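You operate a simulated robot arm through the tools that you are given. There is no shell and no other tool. Be economical: measure what you need, move in short steps, check, and stop when the job is done.

Carry out the task below with a simulated robot arm. There is one attempt and no reset: what you move stays moved.

## Task
Swap the empty clip strip for the blue one from the strip bin.
Fine: rocker to LOCK before the swap, empty strip into the red tub, bin shut again, clip dial on the new colour.

It is judged by the outcome, as a careful person would: the job done as asked, and still so three seconds after it is handed in. It fails if anything else is knocked over, pushed out of place, dropped, spilled or broken.

## Robot
A 6-joint arm with a two-finger parallel gripper, fixed in place. Base frame: the origin is at the foot of the arm, x ahead of it, y to its left, z up. Readings come in cm, degrees, newtons and seconds.
With the tool pointing down near the work surface it reaches from about 14 to 58 cm from the base axis. Its first joint turns from -66.0 to 66.0 degrees. Payload 2.1 kg.
Tool frame: the origin (TCP) lies between the finger pads and is the grasp point; the fingertips stand 3 cm ahead of it; z points along the fingers, y is the line along which they close. The gripper opens to 9.4 cm. The fingers are 2.8 cm wide and 1 cm thick; the gripper's body (5 by 9.6 cm) begins 5.5 cm behind the TCP.
Orientation is that of the tool frame in the base frame, as a unit quaternion [x, y, z, w]. With the fingers straight down and closing along the base's y, the tool's x points along the base's -x, its y along +y and its z along -z.

## Interface
- The arm moves only by the tool play_rows. Its argument "series" is a list of rows, each a list of 2 entries, a list of its own where there are three numbers: the shift along the tool's x, y, z in cm, then the turn, a rotation vector about the tool's x, y, z in rad. In form: [[[x, y, z], [ax, ay, az]], ...]. A call has 1 to 20 rows; each row shifts and turns the commanded pose from where the row before left it, along the tool's axes as they then stand. "gripper" is the opening, from 0 (shut) to 1 (fully open), set as the call begins (left out, the last holds). A row lasts 0.2 s, in which the tool goes at most 5 cm and 8.6 degrees; a call with a longer step from one row to the next is refused whole, and so is a gripper value outside its range. A pose out of reach is approached as far as the arm can. The call stops where the force on the tool passes 50 N (or 10 N more than at its start, if that is more) or the arm is blocked; 0.2 s more then pass. Each finger travels about 7.2 cm/s and halts on what it meets, pressing with about 33 N; the grip force reading is that of the motor and also rises with nothing between the fingers. The clock runs only during rows and for 0.2 s after the last one: add rows that do not move to give the fingers time. The reply holds the time, the measured pose of the TCP, the force on the tool along the base axes, the opening and the grip force, in the units named above and with some noise, with the torque about the TCP (base axes, N m) and any sound that the robot's microphone picked up, and new pictures: "show" is both (left out), scene, wrist or none.
- Cameras (640 x 400 px; columns grow to the right, rows downward): "scene" is fixed at [6.58, -38.45, 47.94]; the picture's right is [0.66, -0.75, 0.00], its down [-0.46, -0.40, -0.79] and it looks along [0.60, 0.52, -0.61] (base axes); focal length 214 px, centre (320, 200). "wrist" rides on the gripper at [7.6, 1.4, -10.2] in the tool frame; the picture's right is [-0.18, 0.98, 0.00], its down [-0.75, -0.14, -0.64] and it looks along [-0.63, -0.12, 0.77] (tool axes); focal length 243 px, centre (320, 200). There is no depth. A picture from a camera that has moved, and an enlarged one, comes with that camera's place and axes in the base frame and with its lens.
- zoom(camera, box): a new picture of the part [left, top, right, bottom] of that camera's present view, enlarged. No time passes.
- sign_off(): hands the job in; it is judged then, once.

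Go step by step. Nothing tells you positions but the pictures and the camera data: compare them with the known pose of the tool, close in by small moves and look again before you grip or let go. The budget is 120 turns and 200 pictures, counting those below and the enlarged ones. Unless the task says otherwise, let go and move clear before handing in, and close with one line.

The tools are called after "Request:" as name(argument=value, ...) on one line, values as JSON. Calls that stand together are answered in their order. play_rows: Moves the arm, as the interface text tells. Its arguments: {"type":"object","properties":{"series":{"type":"array","items":{"type":"array"}},"gripper":{"type":"number"},"show":{"type":"string","enum":["both","scene","wrist","none"]}},"required":["series"]} The other tools are called the same way: zoom (camera, box) takes an enlarged picture of a part of a camera's view; sign_off () hands the job in.

At the start:

```text
t: 0.0
tool_pos: [29.73, 19.22, 36.74]
tool_rot: [0.0, 1.0, 0.0, -0.001]
contact_force: [0.2, 0.4, 0.1]
moment: [-0.04, -0.02, -0.01]
gripper_width: 9.39
grasp_force: 0.0
```

scene: 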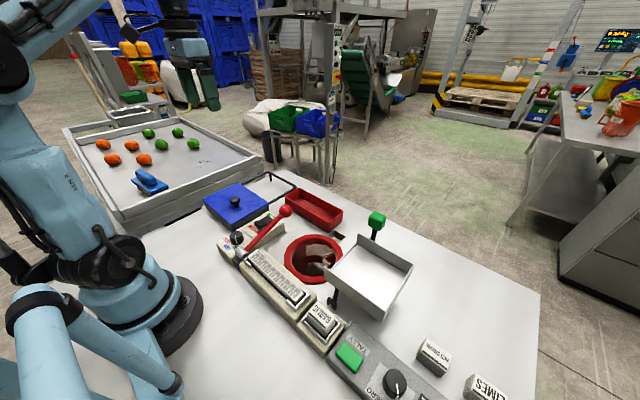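
wrist: 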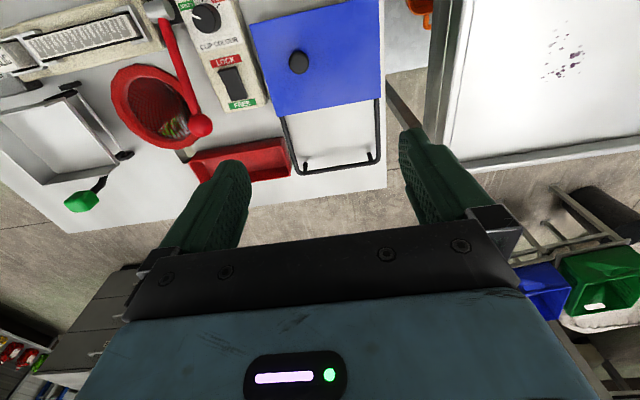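

I see a bench with a clipping machine: a blue-lidded bin, dial, rocker, red tub and a strip magazine. I'll zoom in to understand each of them.

Request:
zoom(camera="scene", box=[190, 160, 350, 260])

Request:
zoom(camera="scene", box=[220, 220, 380, 370])

Request:
zoom(camera="wrist", box=[160, 0, 400, 190])

Request:
zoom(camera="wrist", box=[0, 0, 220, 220])

```text
4.00 times, centred on (270, 210) of scene
camera zoom: at [6.58, -38.45, 47.94], right [0.66, -0.75, 0.0], down [-0.46, -0.4, -0.79], along [0.6, 0.52, -0.61], focal length 858 px, centre (520, 160)
```

zoom: 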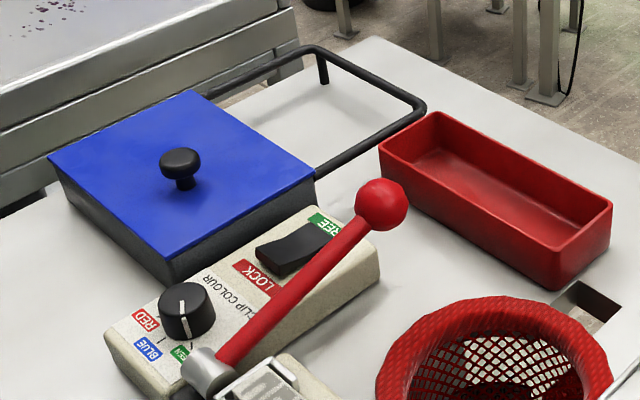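

```text
2.67 times, centred on (300, 295) of scene
camera zoom: at [6.58, -38.45, 47.94], right [0.66, -0.75, 0.0], down [-0.46, -0.4, -0.79], along [0.6, 0.52, -0.61], focal length 572 px, centre (373, -53)
```

zoom: 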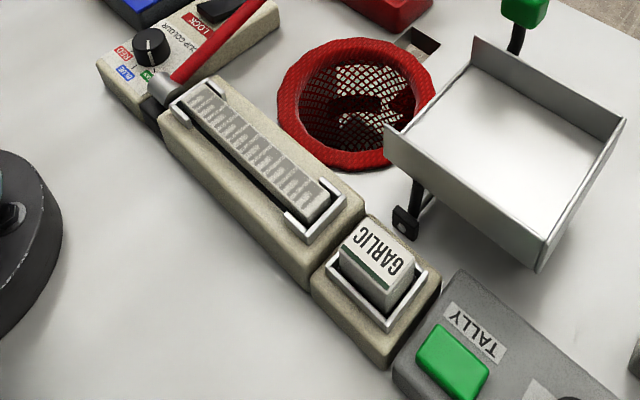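

```text
2.11 times, centred on (280, 95) of wrist
camera zoom: at [22.03, 20.54, 47.13], right [0.18, 0.98, 0.0], down [0.75, -0.14, 0.64], along [0.63, -0.12, -0.77], focal length 511 px, centre (404, 421)
```

zoom: 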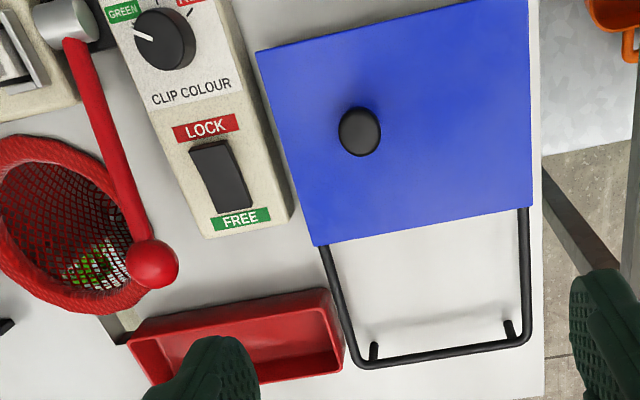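

```text
1.82 times, centred on (110, 110) of wrist
camera zoom: at [22.03, 20.54, 47.13], right [0.18, 0.98, 0.0], down [0.75, -0.14, 0.64], along [0.63, -0.12, -0.77], focal length 441 px, centre (702, 364)
```

zoom: 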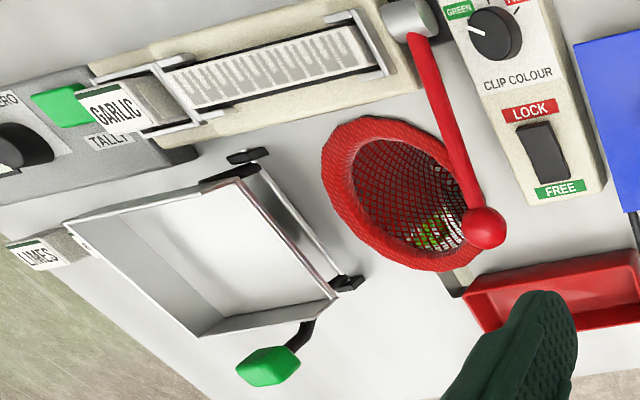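

The dial reads GREEN now. The lid appears to slide along rails away from the base, the rocker lies between LOCK and FREE, and the empty strip sits in the beige magazine. I'll move over the machine for a closer look.

Request:
play_rows(series=[[[1, -4, 1], [0, 0, 0]], [[1, -4, 1], [0, 0, 0]], [[1, -4, 1], [0, 0, 0]], [[1, -4, 1], [0, 0, 0]], [[1, -4, 1], [0, 0, 0]], [[1, -3, 1], [0, 0, 0]], [[1, -2, 1], [0, 0, 0]]])

```text
t: 1.6
tool_pos: [22.61, -5.9, 29.99]
tool_rot: [-0.001, 1.0, 0.0, 0.0]
contact_force: [0.3, -0.7, -0.4]
moment: [0.02, 0.01, 0.02]
gripper_width: 9.38
grasp_force: 0.1
camera wrist: at [15.0, -4.66, 40.22], right [0.18, 0.98, 0.0], down [0.75, -0.14, 0.64], along [0.63, -0.12, -0.77], focal length 243 px, centre (320, 200)
```

scene: 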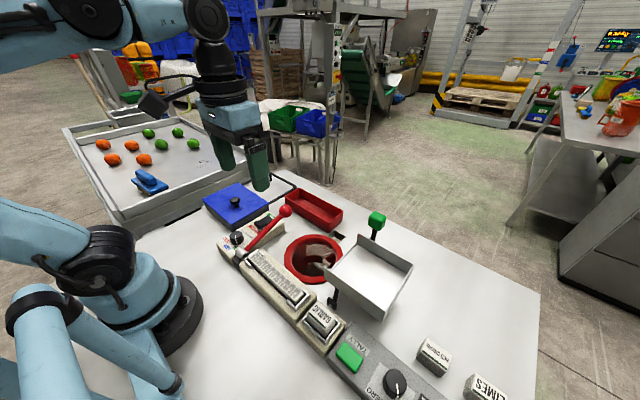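
wrist: 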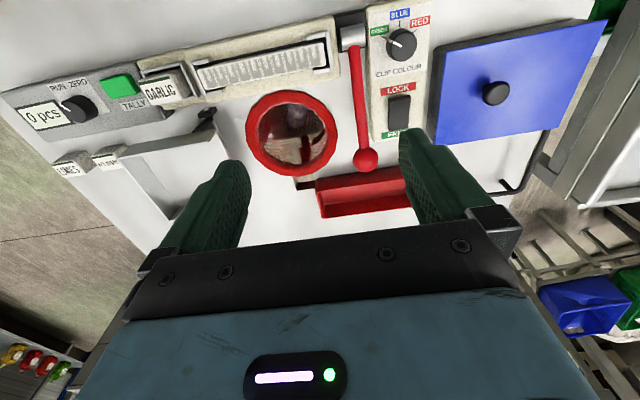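

Request:
zoom(camera="wrist", box=[340, 0, 460, 180])

Request:
zoom(camera="wrist", box=[130, 10, 370, 110])

Request:
zoom(camera="scene", box=[215, 200, 295, 260])

```text
2.22 times, centred on (400, 90) of wrist
camera zoom: at [15.0, -4.66, 40.22], right [0.18, 0.98, 0.0], down [0.75, -0.14, 0.64], along [0.63, -0.12, -0.77], focal length 539 px, centre (142, 444)
```

zoom: 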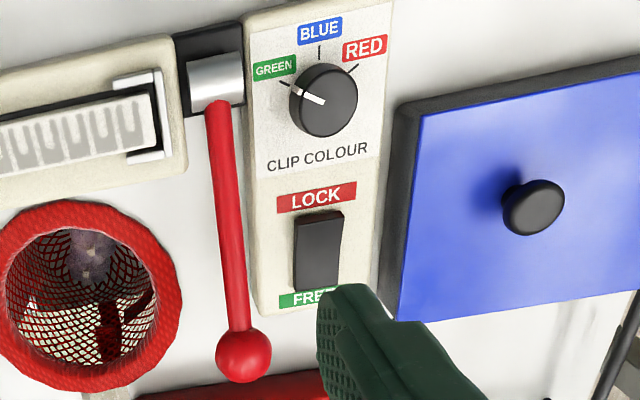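

```text
2.67 times, centred on (250, 60) of wrist
camera zoom: at [15.0, -4.66, 40.22], right [0.18, 0.98, 0.0], down [0.75, -0.14, 0.64], along [0.63, -0.12, -0.77], focal length 647 px, centre (507, 573)
```

zoom: 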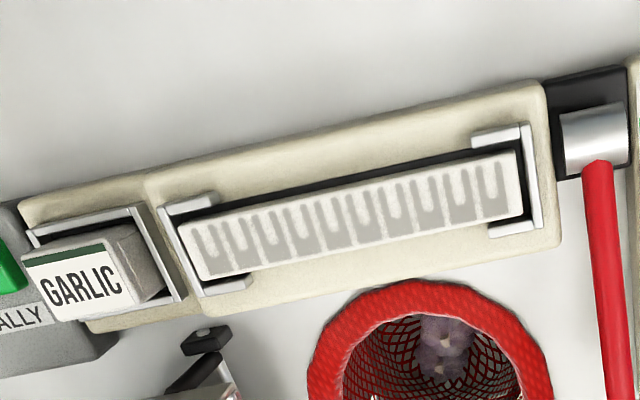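

```text
6.67 times, centred on (255, 230) of scene
camera zoom: at [6.58, -38.45, 47.94], right [0.66, -0.75, 0.0], down [-0.46, -0.4, -0.79], along [0.6, 0.52, -0.61], focal length 1430 px, centre (753, 0)
```

zoom: 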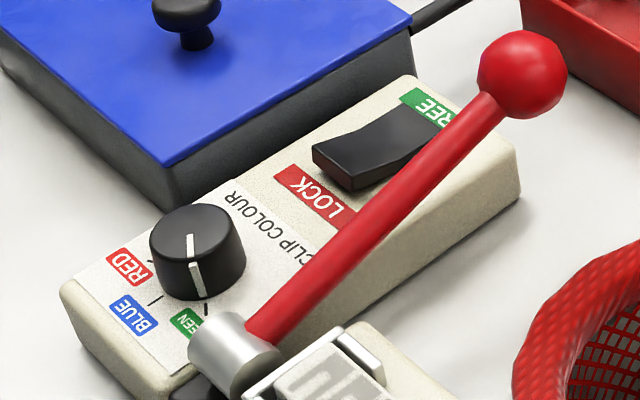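

The rocker stands at FREE, with its LOCK end raised at about (28, 4.2, 5). The dial is on GREEN. I'll shut the fingers and come down above the LOCK end.

Request:
play_rows(series=[[[-2, 4, 0], [0, 0, 0]], [[-2, 4, 0], [0, 0, 0]], [[-1.6, 2.1, 0], [0, 0, 0]], [[0, 0, 5], [0, 0, 0]], [[0, 0, 5], [0, 0, 0]], [[0, 0, 5], [0, 0, 0]], [[0, 0, 4], [0, 0, 0]], [[0, 0, 0], [0, 0, 0]]], gripper=0)

Request:
zoom(camera="scene", box=[205, 180, 305, 260])

```text
t: 3.4
tool_pos: [28.36, 4.39, 10.86]
tool_rot: [-0.001, 1.0, 0.0, 0.0]
contact_force: [0.0, -0.8, -0.5]
moment: [-0.01, 0.0, -0.01]
gripper_width: 0.0
grasp_force: 32.9
camera wrist: at [20.63, 5.74, 21.1], right [0.18, 0.98, 0.0], down [0.75, -0.14, 0.64], along [0.63, -0.12, -0.77], focal length 243 px, centre (320, 200)
```

scene: 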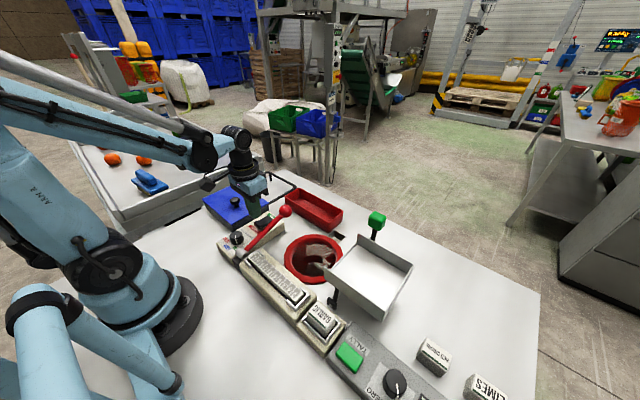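
wrist: 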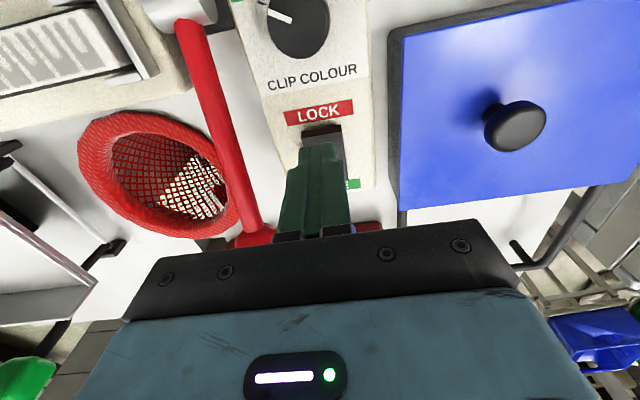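

```text
5.00 times, centred on (255, 220) of scene
camera zoom: at [6.58, -38.45, 47.94], right [0.66, -0.75, 0.0], down [-0.46, -0.4, -0.79], along [0.6, 0.52, -0.61], focal length 1072 px, centre (645, 100)
```

zoom: 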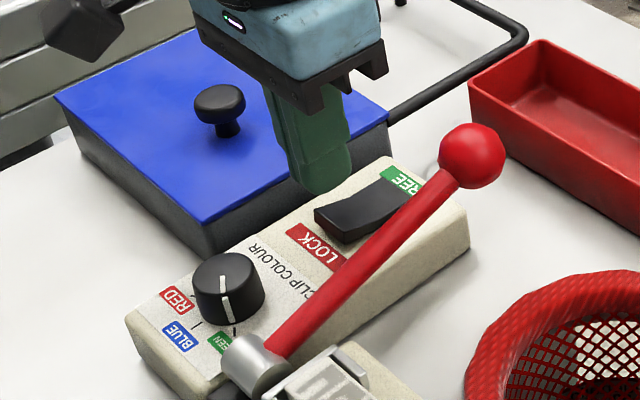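

The fingertips are just above the LOCK end. I'll press down gently.

Request:
play_rows(series=[[[0.4, 0.1, 1.2], [0, 0, 0]], [[0, 0, 1.2], [0, 0, 0]], [[0, 0, 0.5], [0, 0, 0]], [[0, 0, 0.3], [0, 0, 0]], [[0, 0, 0.3], [0, 0, 0]]], show="none")

Request:
zoom(camera="scene", box=[215, 190, 295, 250])

```text
t: 4.6
tool_pos: [27.85, 4.38, 7.54]
tool_rot: [0.001, 1.0, 0.0, -0.002]
contact_force: [-1.8, 2.0, 16.6]
moment: [0.04, -0.19, -0.01]
gripper_width: 0.01
grasp_force: 33.4
stopped in row 5: the force on the tool passed its limit at 68 N (the readings are from after the stop); the commanded pose is now the measured one
```

```text
6.67 times, centred on (255, 220) of scene
camera zoom: at [6.57, -38.45, 47.94], right [0.66, -0.75, 0.0], down [-0.46, -0.4, -0.79], along [0.6, 0.52, -0.61], focal length 1430 px, centre (753, 67)
```

zoom: 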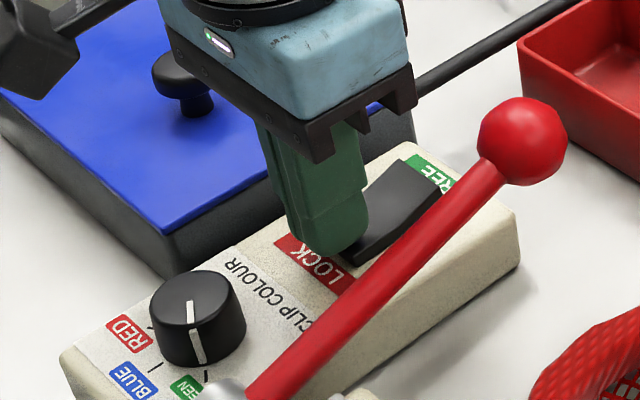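

The rocker appears to have tipped over to LOCK. I'll lift off and check.

Request:
play_rows(series=[[[0, 0, -3], [0, 0, 0]], [[0, 0, -5], [0, 0, 0]], [[0, 0, -5], [0, 0, 0]], [[0, 0, 0], [0, 0, 0]]], show="wrist")

Request:
zoom(camera="scene", box=[215, 190, 295, 250])

```text
t: 5.6
tool_pos: [28.09, 3.97, 20.36]
tool_rot: [0.0, 1.0, 0.0, -0.002]
contact_force: [0.4, 0.0, 0.3]
moment: [-0.04, 0.01, 0.01]
gripper_width: 0.0
grasp_force: 33.1
camera wrist: at [20.36, 5.35, 30.66], right [0.18, 0.98, 0.0], down [0.76, -0.14, 0.64], along [0.63, -0.12, -0.77], focal length 243 px, centre (320, 200)
```

wrist: 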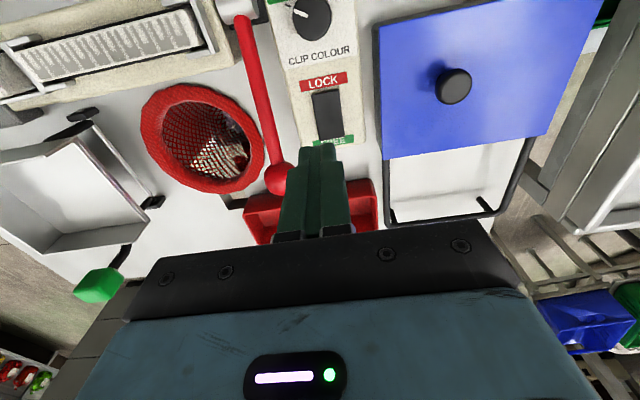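

```text
6.67 times, centred on (255, 220) of scene
camera zoom: at [6.58, -38.45, 47.94], right [0.66, -0.75, 0.0], down [-0.46, -0.4, -0.79], along [0.6, 0.52, -0.61], focal length 1430 px, centre (753, 67)
```

zoom: 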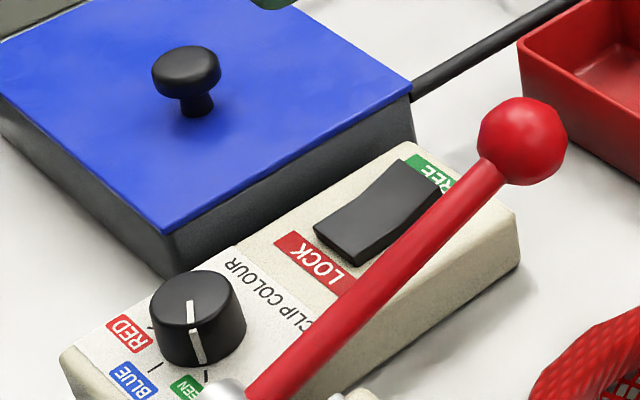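

The rocker is at LOCK, so next is the bin lid. The knob is at about (28.6, 16, 7); I'll open the fingers partly and go above it.

Request:
play_rows(series=[[[-0.5, 4, 0], [0, 0, 0]], [[0, 4, 0], [0, 0, 0]], [[0, 4, 0], [0, 0, 0]], [[0, 0, 4], [0, 0, 0]], [[0, 0, 4], [0, 0, 0]], [[0, 0, 0], [0, 0, 0]]], gripper=0.65, show="wrist")

Request:
zoom(camera="scene", box=[190, 150, 310, 240])

```text
t: 7.0
tool_pos: [28.52, 16.48, 12.29]
tool_rot: [0.0, 1.0, 0.0, -0.002]
contact_force: [0.2, -0.2, -0.4]
moment: [-0.03, 0.01, -0.01]
gripper_width: 6.12
grasp_force: 0.1
camera wrist: at [20.84, 17.8, 22.68], right [0.18, 0.98, 0.0], down [0.76, -0.14, 0.64], along [0.63, -0.12, -0.77], focal length 243 px, centre (320, 200)
```

wrist: 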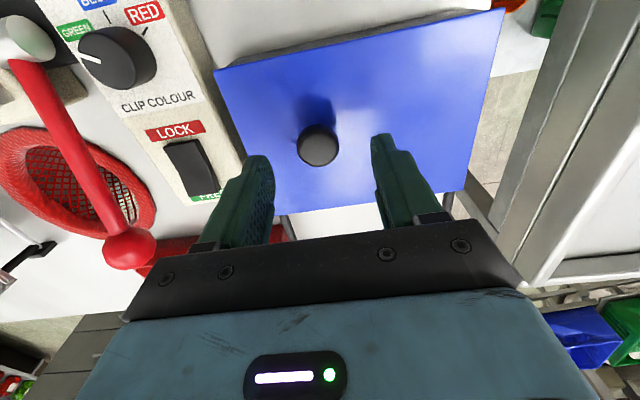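

```text
4.44 times, centred on (250, 195) of scene
camera zoom: at [6.58, -38.45, 47.94], right [0.66, -0.75, 0.0], down [-0.46, -0.4, -0.79], along [0.6, 0.52, -0.61], focal length 953 px, centre (631, 222)
```

zoom: 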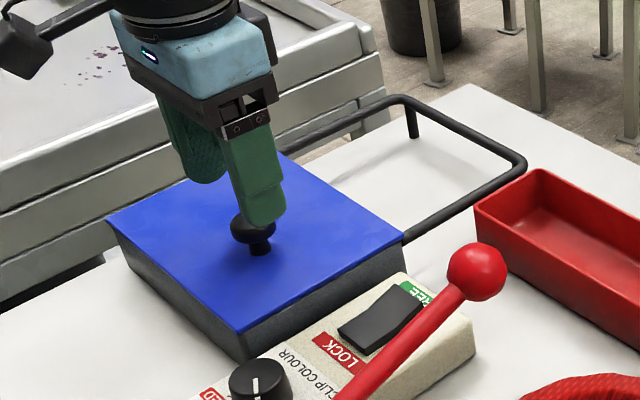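

The knob lies between the fingers. I'll descend onto it with a slight y correction and grip.

Request:
play_rows(series=[[[-0.2, -0.3, 1.5], [0, 0, 0]], [[0, 0, 1], [0, 0, 0]], [[0, 0, 0.5], [0, 0, 0]], [[0, 0, 0.2], [0, 0, 0]]], show="none")

Request:
play_rows(series=[[[0, 0, 0], [0, 0, 0]], [[0, 0, 0], [0, 0, 0]], [[0, 0, 0], [0, 0, 0]]], gripper=0, show="none")

Request:
zoom(camera="scene", box=[190, 150, 310, 240])

```text
t: 8.0
tool_pos: [28.58, 15.91, 9.08]
tool_rot: [-0.001, 1.0, 0.0, -0.002]
contact_force: [-0.1, -0.6, -0.5]
moment: [0.02, 0.0, -0.01]
gripper_width: 6.09
grasp_force: 0.1
```

```text
t: 8.8
tool_pos: [28.8, 16.17, 9.1]
tool_rot: [-0.001, 1.0, 0.003, -0.002]
contact_force: [0.8, 24.4, -11.0]
moment: [0.55, -0.19, 0.02]
gripper_width: 2.9
grasp_force: 45.3
```

```text
4.44 times, centred on (250, 195) of scene
camera zoom: at [6.58, -38.44, 47.94], right [0.66, -0.75, 0.0], down [-0.46, -0.4, -0.79], along [0.6, 0.52, -0.61], focal length 953 px, centre (631, 222)
```

zoom: 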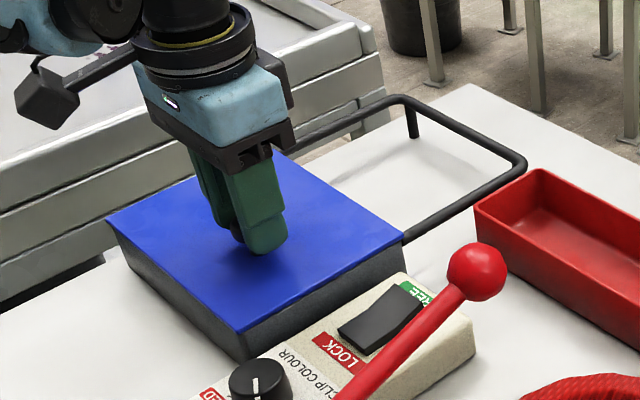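

The knob is gripped (2.9 cm) with some sideways load. I'll ease that off and slide the lid away along +x.

Request:
play_rows(series=[[[0, 0.25, 0.1], [0, 0, 0]], [[-0.5, 0, 0], [0, 0, 0]], [[-1, 0, 0], [0, 0, 0]], [[-1, 0, 0], [0, 0, 0]], [[0, 0, 0], [0, 0, 0]]])

```text
t: 10.0
tool_pos: [31.24, 16.24, 9.15]
tool_rot: [0.0, 1.0, -0.002, -0.001]
contact_force: [-0.6, -10.3, 9.7]
moment: [-0.28, 0.31, 0.05]
gripper_width: 2.88
grasp_force: 44.8
camera wrist: at [23.5, 17.65, 19.45], right [0.19, 0.98, -0.01], down [0.76, -0.14, 0.64], along [0.63, -0.12, -0.77], focal length 243 px, centre (320, 200)
```

scene: 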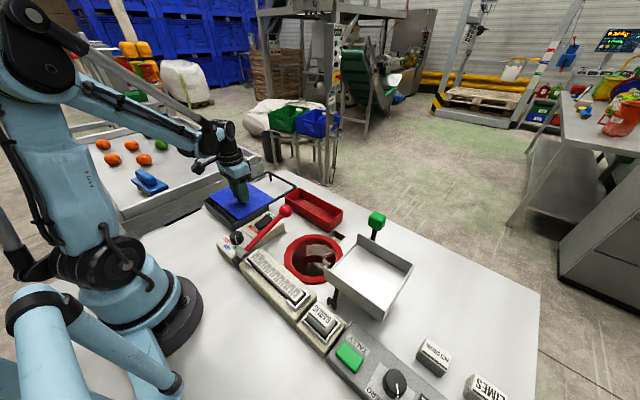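
wrist: 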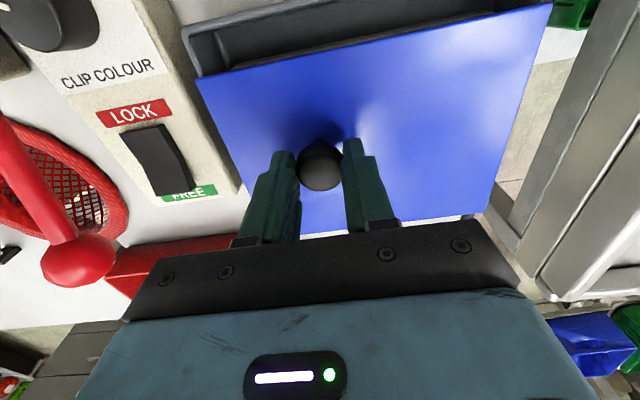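

The lid slides freely and the bin is opening. I'll carry on along +x, easing the y load.

Request:
play_rows(series=[[[-1.5, -0.1, -0.05], [0, 0, 0]], [[-1.5, 0, 0], [0, 0, 0]], [[-1.5, 0, 0], [0, 0, 0]], [[-1.5, 0, 0], [0, 0, 0]], [[0, 0, 0], [0, 0, 0]]])

```text
t: 11.2
tool_pos: [37.06, 16.14, 9.04]
tool_rot: [0.0, 1.0, 0.001, -0.002]
contact_force: [0.1, 2.0, -30.3]
moment: [0.05, -0.01, -0.02]
gripper_width: 2.89
grasp_force: 44.8
camera wrist: at [29.35, 17.55, 19.45], right [0.18, 0.98, 0.0], down [0.76, -0.14, 0.64], along [0.63, -0.12, -0.77], focal length 243 px, centre (320, 200)
```

scene: 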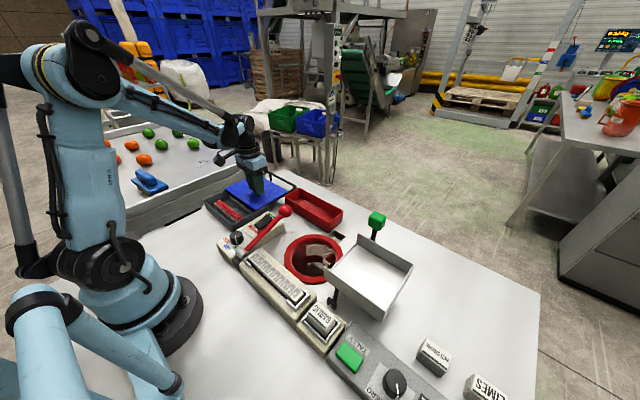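
wrist: 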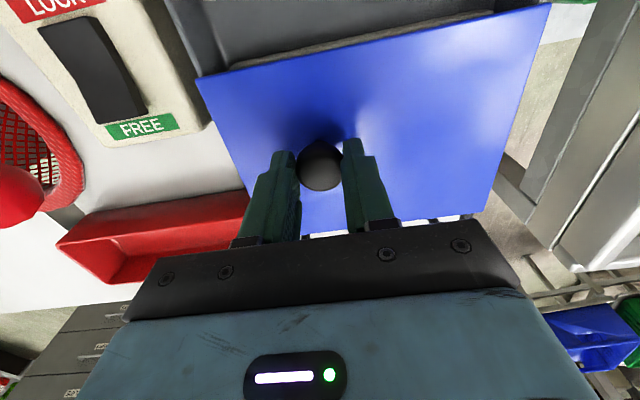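

The lid is still travelling, with an upward pull I'll ease. I'll go on until it stops.

Request:
play_rows(series=[[[0, 0, 0.12], [0, 0, 0]], [[-1.2, 0, 0], [0, 0, 0]], [[-1.2, 0, 0], [0, 0, 0]], [[-1.2, 0, 0], [0, 0, 0]], [[-1, 0, 0], [0, 0, 0]], [[0, 0, 0], [0, 0, 0]]], show="none")

Request:
zoom(camera="scene", box=[190, 150, 310, 240])

```text
t: 12.6
tool_pos: [41.66, 16.23, 9.1]
tool_rot: [0.0, 1.0, 0.0, -0.002]
contact_force: [-0.6, 11.4, -2.7]
moment: [0.25, 0.1, 0.1]
gripper_width: 2.89
grasp_force: 45.0
```

```text
4.44 times, centred on (250, 195) of scene
camera zoom: at [6.58, -38.45, 47.94], right [0.66, -0.75, 0.0], down [-0.46, -0.4, -0.79], along [0.6, 0.52, -0.61], focal length 953 px, centre (631, 222)
```

zoom: 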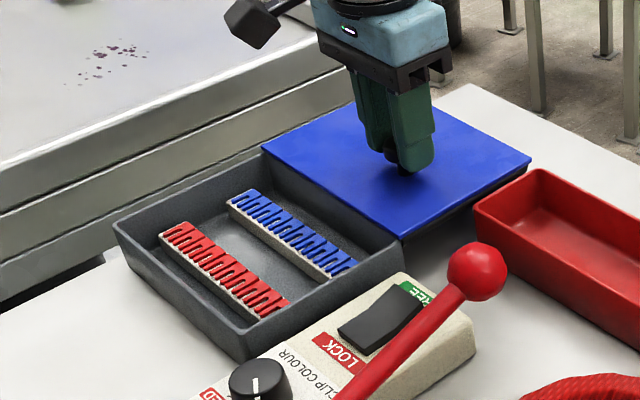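

The bin is open: the red strip is nearer the base and the blue one lies by the lid. I'll release the knob, rise, and back off to look into the bin.

Request:
play_rows(series=[[[0, 0, 0], [0, 0, 0]], [[0, 0, 0], [0, 0, 0]]], gripper=0.6, show="none")

Request:
play_rows(series=[[[0, 0, -3], [0, 0, 0]], [[0, 0, -5], [0, 0, 0]], [[3, 0, -5], [0, 0, 0]], [[4, 0, 0], [0, 0, 0]], [[4, 0, 0], [0, 0, 0]], [[3, 0, 0], [0, 0, 0]], [[0, 0, 0], [0, 0, 0]]])

```text
t: 13.2
tool_pos: [41.67, 16.14, 9.15]
tool_rot: [-0.001, 1.0, -0.001, -0.001]
contact_force: [-0.4, 0.9, 0.6]
moment: [0.02, -0.01, -0.01]
gripper_width: 5.63
grasp_force: 0.0
```

```text
refused: row 3 steps farther than a row can; nothing moved
```

Request:
play_rows(series=[[[0, 0, -3], [0, 0, 0]], [[0, 0, -5], [0, 0, 0]], [[0, 0, -5], [0, 0, 0]], [[4, 0, 0], [0, 0, 0]], [[4, 0, 0], [0, 0, 0]], [[4, 0, 0], [0, 0, 0]], [[2, 0, 0], [0, 0, 0]], [[0, 0, 0], [0, 0, 0]]])

Request:
zoom(camera="scene", box=[190, 170, 290, 245])

```text
t: 15.0
tool_pos: [27.5, 16.22, 21.88]
tool_rot: [-0.001, 1.0, 0.001, -0.002]
contact_force: [-0.3, -0.8, -0.8]
moment: [0.01, -0.01, -0.01]
gripper_width: 5.65
grasp_force: 0.1
camera wrist: at [19.84, 17.57, 32.1], right [0.18, 0.98, 0.0], down [0.76, -0.14, 0.64], along [0.63, -0.12, -0.77], focal length 243 px, centre (320, 200)
```

scene: 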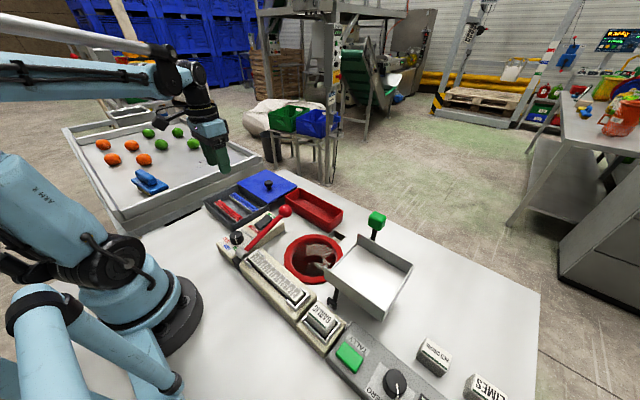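
wrist: 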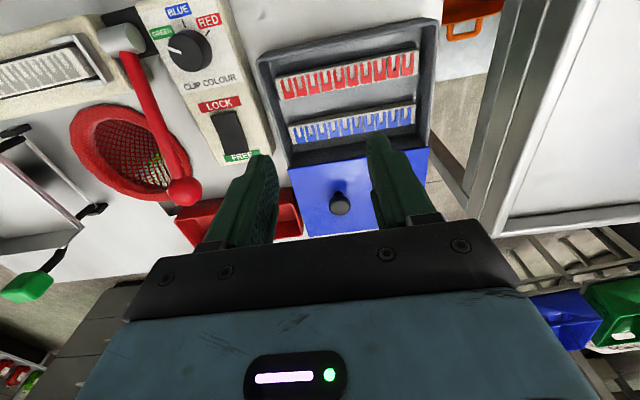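

```text
5.33 times, centred on (240, 208) of scene
camera zoom: at [6.58, -38.45, 47.94], right [0.66, -0.75, 0.0], down [-0.46, -0.4, -0.79], along [0.6, 0.52, -0.61], focal length 1144 px, centre (747, 160)
```

zoom: 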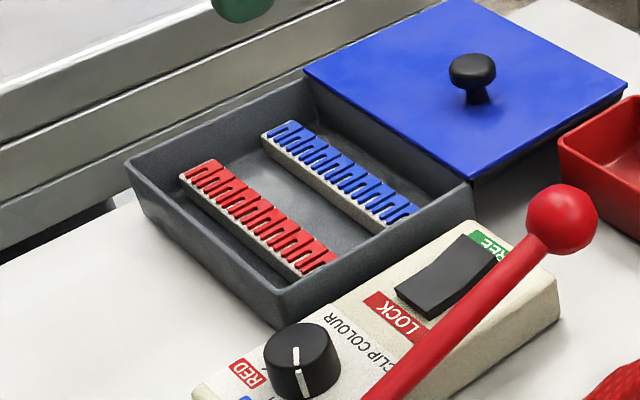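

The blue strip sits along y at the far side of the bin. First the empty strip: I'll move over the magazine and yaw 90° so the fingers close across the strip.

Request:
play_rows(series=[[[1, -4, 0], [0, 0, 0]], [[1, -4, 0], [0, 0, 0]], [[1, -4, 0], [0, 0, 0]], [[1, -4, 0], [0, 0, 0]], [[1, -4, 0], [0, 0, 0]], [[1, -4, 0], [0, 0, 0]], [[1, -4, 0], [0, 0, 0]], [[0, 0, 0], [0, 0, 0.1428]], [[0, 0, 0], [0, 0, 0.1428]], [[0, 0, 0], [0, 0, 0.1428]], [[0, 0, 0], [0, 0, 0.1428]], [[0, 0, 0], [0, 0, 0.1428]], [[0, 0, 0], [0, 0, 0.1428]], [[0, 0, 0], [0, 0, 0.1428]], [[0, 0, 0], [0, 0, 0.1428]], [[0, 0, 0], [0, 0, 0.1428]], [[0, 0, 0], [0, 0, 0.1428]], [[0, 0, 0], [0, 0, 0.1428]], [[0, 0, 0], [0, 0, 0]]])

```text
t: 19.0
tool_pos: [20.85, -11.89, 21.96]
tool_rot: [0.708, 0.706, -0.002, -0.001]
contact_force: [0.8, -0.1, 0.2]
moment: [-0.03, -0.02, 0.05]
gripper_width: 5.66
grasp_force: 0.1
camera wrist: at [22.26, -4.35, 32.35], right [0.98, -0.19, 0.0], down [-0.14, -0.75, 0.64], along [-0.12, -0.63, -0.77], focal length 243 px, centre (320, 200)
```

scene: 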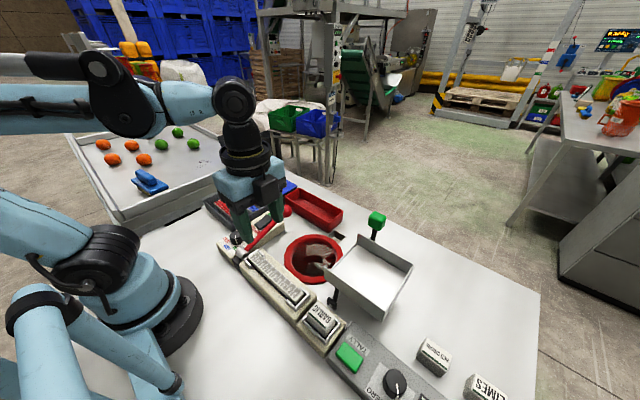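
wrist: 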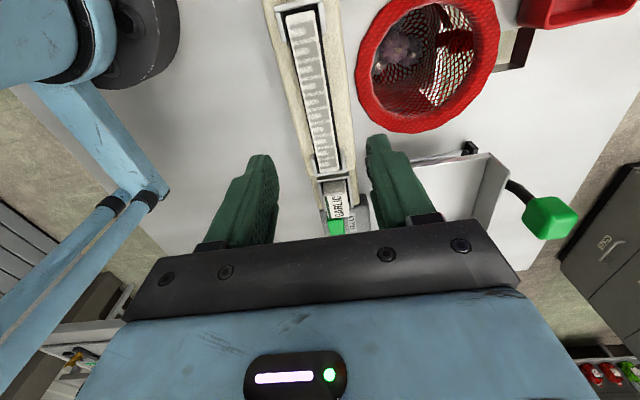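

Request:
zoom(camera="wrist", box=[250, 0, 410, 200])

Request:
zoom(camera="scene", box=[230, 230, 330, 330])

```text
2.00 times, centred on (330, 100) of wrist
camera zoom: at [22.26, -4.35, 32.35], right [0.98, -0.19, 0.0], down [-0.14, -0.75, 0.64], along [-0.12, -0.63, -0.77], focal length 485 px, centre (300, 400)
```

zoom: 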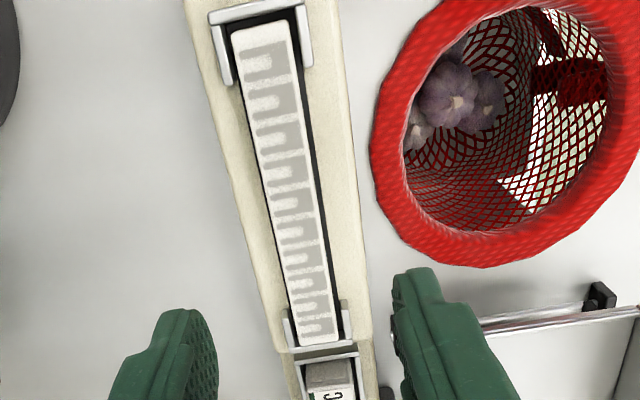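

```text
4.00 times, centred on (280, 280) of scene
camera zoom: at [6.58, -38.45, 47.94], right [0.66, -0.75, 0.0], down [-0.46, -0.4, -0.79], along [0.6, 0.52, -0.61], focal length 858 px, centre (480, -120)
```

zoom: 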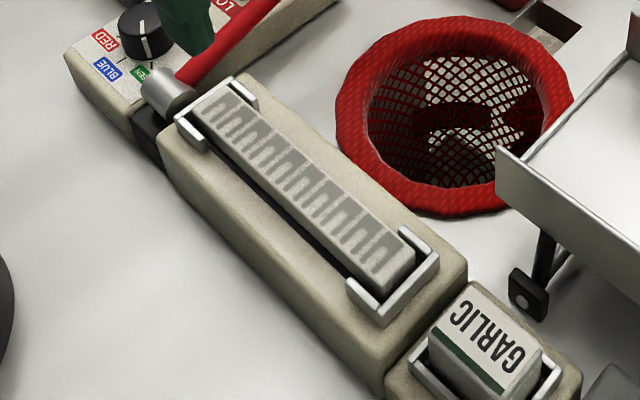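

The strip is at about x 20.1, y −20.5 to −5.5, top at z about 6.8. I'll come down over its middle and look again before gripping.

Request:
play_rows(series=[[[-1, -0.7, 3], [0, 0, 0]], [[0, 0, 4], [0, 0, 0]], [[0, 0, 3], [0, 0, 0]], [[0, 0, 0], [0, 0, 0]]], show="wrist")

Request:
zoom(camera="scene", box=[220, 210, 320, 310])

```text
t: 20.0
tool_pos: [20.05, -12.84, 11.83]
tool_rot: [0.707, 0.707, -0.002, -0.002]
contact_force: [-0.1, -0.3, -0.3]
moment: [0.02, -0.03, -0.02]
gripper_width: 5.64
grasp_force: 0.1
camera wrist: at [21.41, -5.33, 22.25], right [0.98, -0.18, 0.0], down [-0.14, -0.75, 0.64], along [-0.12, -0.63, -0.77], focal length 243 px, centre (320, 200)
```

wrist: 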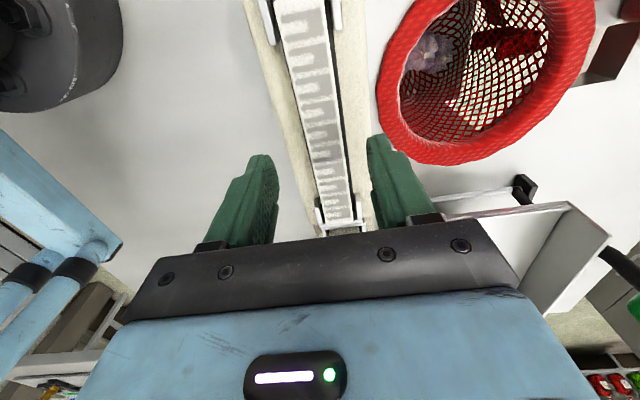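

```text
4.00 times, centred on (270, 260) of scene
camera zoom: at [6.58, -38.45, 47.94], right [0.66, -0.75, 0.0], down [-0.46, -0.4, -0.79], along [0.6, 0.52, -0.61], focal length 858 px, centre (520, -40)
```

zoom: 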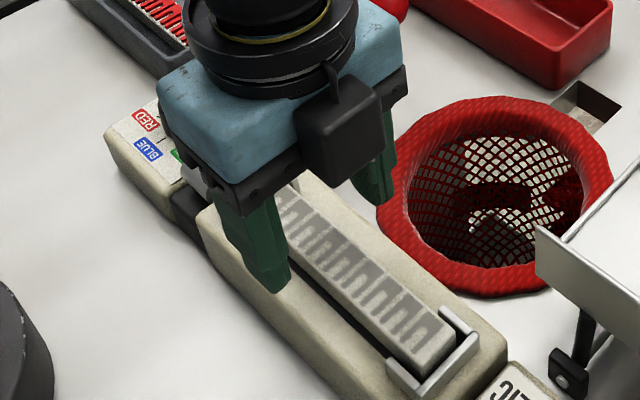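

The strip is centred under the fingers within a few mm. I'll narrow the opening and go down in small steps, minding contact with the magazine body.

Request:
play_rows(series=[[[0, 0.2, 0], [0, 0, 0]], [[0, 0, 1], [0, 0, 0]], [[0, 0, 0.7], [0, 0, 0]], [[0, 0, 0.4], [0, 0, 0]], [[0, 0, 0.3], [0, 0, 0]]], gripper=0.47, show="wrist")

Request:
zoom(camera="scene", box=[240, 230, 310, 300])

```text
t: 21.2
tool_pos: [20.4, -12.84, 9.65]
tool_rot: [0.707, 0.707, 0.0, -0.001]
contact_force: [0.2, 0.4, -0.3]
moment: [-0.03, -0.01, 0.02]
gripper_width: 4.43
grasp_force: 0.2
camera wrist: at [21.68, -5.27, 19.94], right [0.98, -0.18, 0.0], down [-0.14, -0.75, 0.64], along [-0.12, -0.63, -0.77], focal length 243 px, centre (320, 200)
```

wrist: 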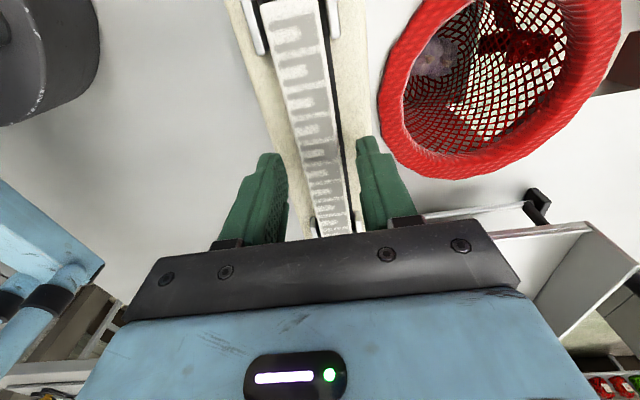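

```text
5.71 times, centred on (275, 265) of scene
camera zoom: at [6.58, -38.45, 47.94], right [0.66, -0.75, 0.0], down [-0.46, -0.4, -0.79], along [0.6, 0.52, -0.61], focal length 1226 px, centre (577, -171)
```

zoom: 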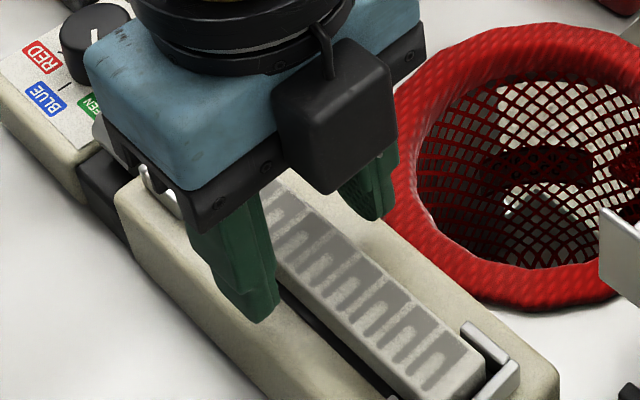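

Request:
play_rows(series=[[[0, 0, 0.3], [0, 0, 0]], [[0, 0, 0.3], [0, 0, 0]], [[0, 0, 0.2], [0, 0, 0]]], show="none")

Request:
zoom(camera="scene", box=[240, 230, 310, 300])

```text
t: 22.0
tool_pos: [20.21, -12.79, 8.99]
tool_rot: [0.707, 0.707, -0.002, -0.001]
contact_force: [-0.3, -1.2, 0.9]
moment: [0.01, 0.0, 0.0]
gripper_width: 4.42
grasp_force: 0.0
```

```text
5.71 times, centred on (275, 265) of scene
camera zoom: at [6.58, -38.45, 47.94], right [0.66, -0.75, 0.0], down [-0.46, -0.4, -0.79], along [0.6, 0.52, -0.61], focal length 1226 px, centre (577, -171)
```

zoom: 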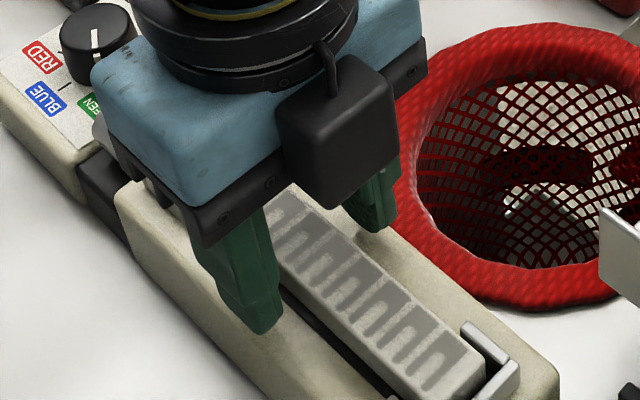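

Request:
play_rows(series=[[[0, 0, 0.2], [0, 0, 0]], [[0, 0, 0.2], [0, 0, 0]], [[0, 0, 0.1], [0, 0, 0]]], show="none")

Request:
zoom(camera="scene", box=[250, 240, 300, 290])

```text
t: 22.8
tool_pos: [20.5, -12.91, 8.33]
tool_rot: [0.707, 0.708, -0.001, -0.001]
contact_force: [-0.2, 0.0, -0.4]
moment: [-0.03, -0.01, 0.02]
gripper_width: 4.42
grasp_force: 0.1
```

```text
8.00 times, centred on (275, 265) of scene
camera zoom: at [6.58, -38.45, 47.94], right [0.66, -0.75, 0.0], down [-0.46, -0.4, -0.79], along [0.6, 0.52, -0.61], focal length 1716 px, centre (680, -320)
```

zoom: 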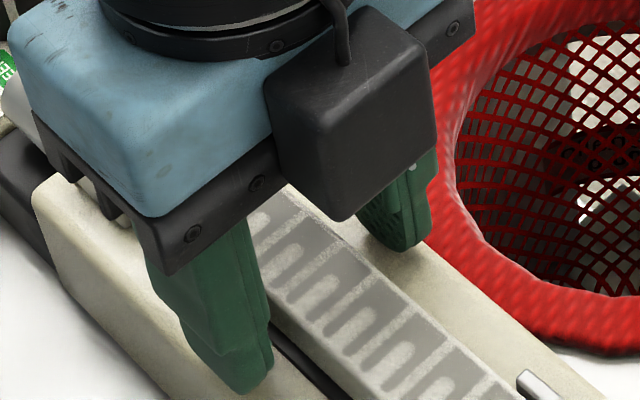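

The tips are well below the strip's top, with no contact yet. I'll grip now.

Request:
play_rows(series=[[[0, 0, 0], [0, 0, 0]], [[0, 0, 0], [0, 0, 0]], [[0, 0, 0], [0, 0, 0]]], gripper=0, show="wrist")

Request:
zoom(camera="scene", box=[240, 230, 310, 300])

```text
t: 23.6
tool_pos: [20.37, -12.74, 8.34]
tool_rot: [0.707, 0.707, -0.001, -0.001]
contact_force: [0.4, 0.4, 0.6]
moment: [0.02, 0.02, -0.03]
gripper_width: 2.4
grasp_force: 32.3
camera wrist: at [21.81, -5.23, 18.68], right [0.98, -0.18, 0.0], down [-0.14, -0.75, 0.64], along [-0.12, -0.63, -0.77], focal length 243 px, centre (320, 200)
```

wrist: 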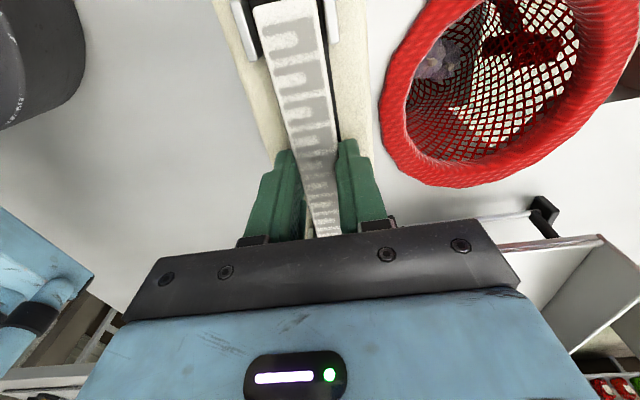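

```text
5.71 times, centred on (275, 265) of scene
camera zoom: at [6.58, -38.45, 47.94], right [0.66, -0.75, 0.0], down [-0.46, -0.4, -0.79], along [0.6, 0.52, -0.61], focal length 1226 px, centre (577, -171)
```

zoom: 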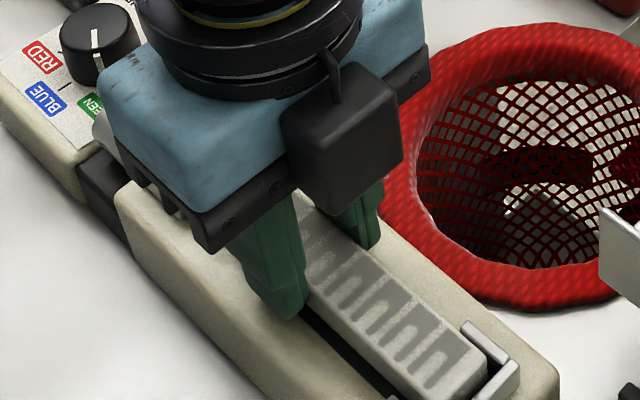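

Gripped: the strip is 2.4 cm wide, with the TCP at (20.37, −12.8, 8.34) when seated. I'll lift straight up.

Request:
play_rows(series=[[[0, 0, -0.5], [0, 0, 0]], [[0, 0, -0.5], [0, 0, 0]], [[0, 0, -1], [0, 0, 0]], [[0, 0, -2], [0, 0, 0]], [[0, 0, -4], [0, 0, 0]], [[0, 0, -4], [0, 0, 0]], [[0, 0, 0], [0, 0, 0]]])

Request:
zoom(camera="scene", box=[210, 180, 330, 310])

```text
t: 25.2
tool_pos: [20.51, -12.57, 19.92]
tool_rot: [0.707, 0.707, -0.001, -0.001]
contact_force: [0.5, 0.0, -0.3]
moment: [-0.01, -0.01, 0.0]
gripper_width: 2.4
grasp_force: 33.0
camera wrist: at [21.82, -5.0, 30.36], right [0.98, -0.18, 0.0], down [-0.14, -0.75, 0.64], along [-0.12, -0.63, -0.77], focal length 243 px, centre (320, 200)
```

scene: 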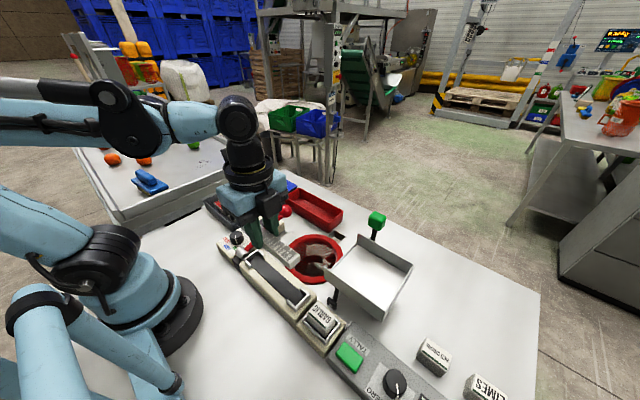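
wrist: 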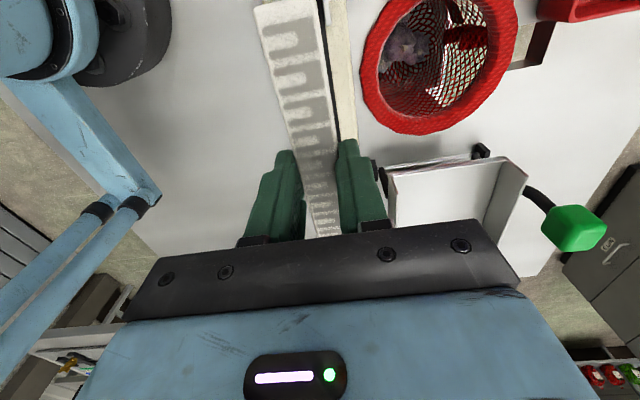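

```text
3.08 times, centred on (270, 245) of scene
camera zoom: at [6.58, -38.45, 47.94], right [0.66, -0.75, 0.0], down [-0.46, -0.4, -0.79], along [0.6, 0.52, -0.61], focal length 660 px, centre (474, 62)
```

zoom: 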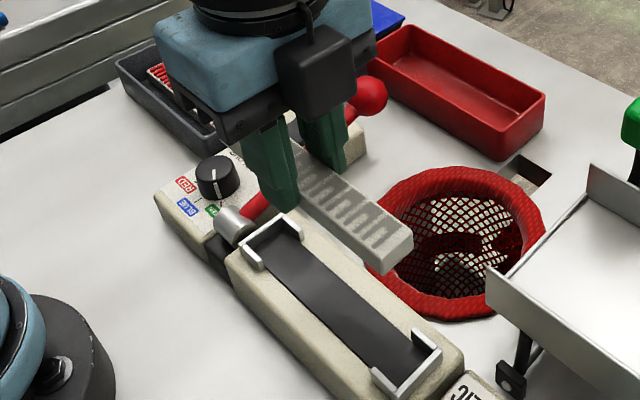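

The empty strip is out cleanly. The tub is about x 43.3–50.3, y −10 to 9, so I'll carry the strip over its centre at height.

Request:
play_rows(series=[[[1.7, 3.76, 0], [0, 0, 0]], [[1.7, 3.76, 0], [0, 0, 0]], [[1.7, 3.76, 0], [0, 0, 0]], [[1.7, 3.76, 0], [0, 0, 0]], [[1.7, 3.76, 0], [0, 0, 0]], [[1.7, 3.76, 0], [0, 0, 0]], [[1.7, 3.76, 0], [0, 0, 0]], [[0, 0, 4], [0, 0, 0]], [[0, 0, 2], [0, 0, 0]], [[0, 0, 0], [0, 0, 0]]])

Request:
zoom(camera="scene", box=[250, 160, 370, 260])

```text
t: 27.4
tool_pos: [46.8, -0.83, 14.09]
tool_rot: [0.707, 0.707, 0.0, -0.002]
contact_force: [-0.5, 1.3, -1.3]
moment: [-0.01, 0.01, -0.01]
gripper_width: 2.37
grasp_force: 32.8
camera wrist: at [48.21, 6.76, 24.45], right [0.98, -0.18, 0.0], down [-0.14, -0.75, 0.64], along [-0.12, -0.63, -0.77], focal length 243 px, centre (320, 200)
```

scene: 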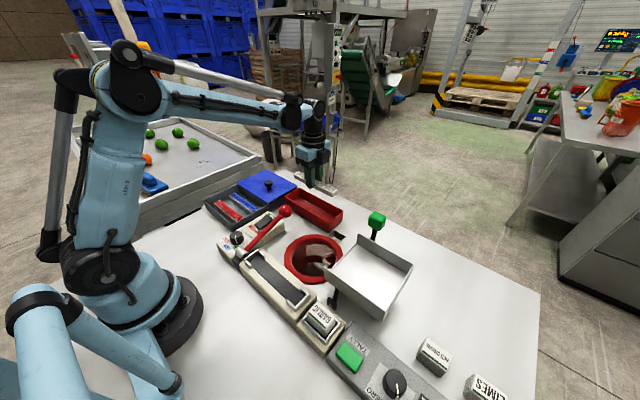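
wrist: 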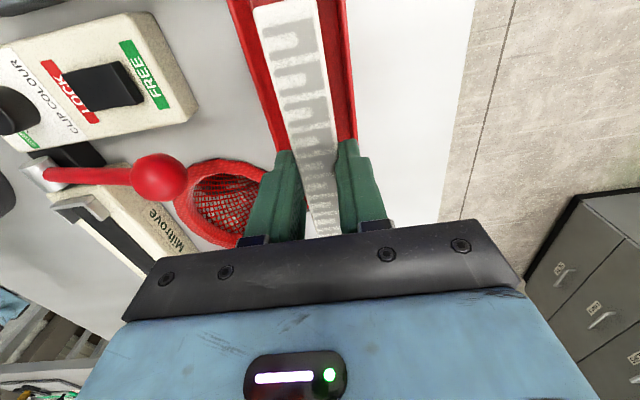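

```text
4.00 times, centred on (310, 210) of scene
camera zoom: at [6.58, -38.45, 47.94], right [0.66, -0.75, 0.0], down [-0.46, -0.4, -0.79], along [0.6, 0.52, -0.61], focal length 858 px, centre (360, 160)
```

zoom: 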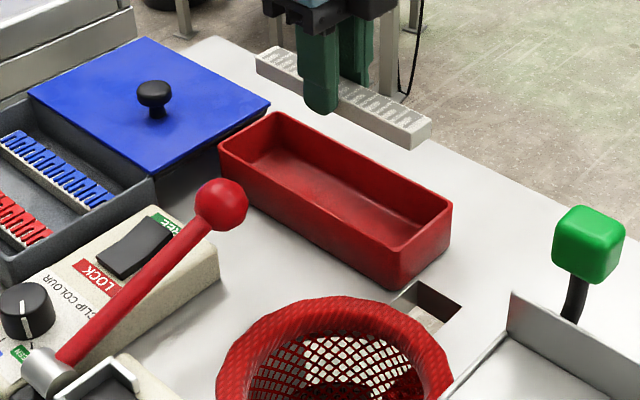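

I'll shift slightly to −x for the tub's centre and lower partway to check clearances.

Request:
play_rows(series=[[[-0.2, -0.7, 0], [0, 0, 0]], [[0, 0, 2.5], [0, 0, 0]], [[0, 0, 2], [0, 0, 0]], [[0, 0, 0], [0, 0, 0]]], show="wrist")

Request:
zoom(camera="scene", box=[260, 160, 370, 250])

```text
t: 28.4
tool_pos: [45.83, -0.93, 9.66]
tool_rot: [0.707, 0.707, -0.001, -0.001]
contact_force: [0.5, 0.3, -0.6]
moment: [0.01, -0.03, 0.0]
gripper_width: 2.39
grasp_force: 32.8
camera wrist: at [47.26, 6.54, 19.9], right [0.98, -0.18, 0.0], down [-0.14, -0.75, 0.64], along [-0.12, -0.63, -0.77], focal length 243 px, centre (320, 200)
```

wrist: 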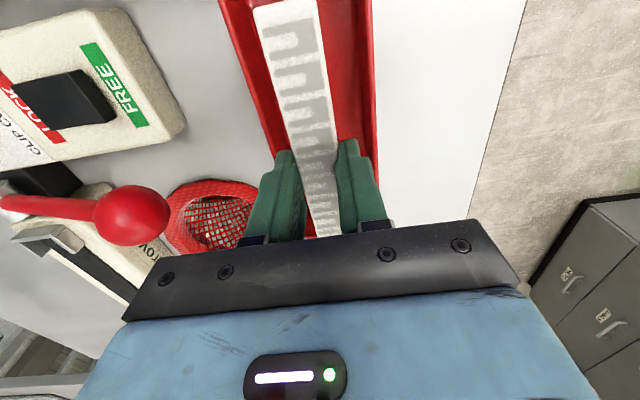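

```text
4.44 times, centred on (315, 205) of scene
camera zoom: at [6.58, -38.45, 47.94], right [0.66, -0.75, 0.0], down [-0.46, -0.4, -0.79], along [0.6, 0.52, -0.61], focal length 953 px, centre (342, 178)
```

zoom: 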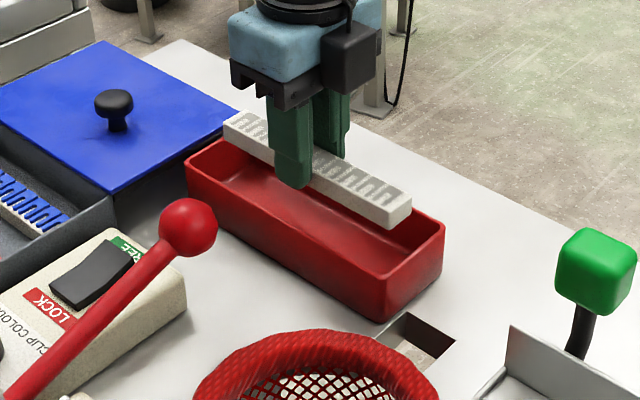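

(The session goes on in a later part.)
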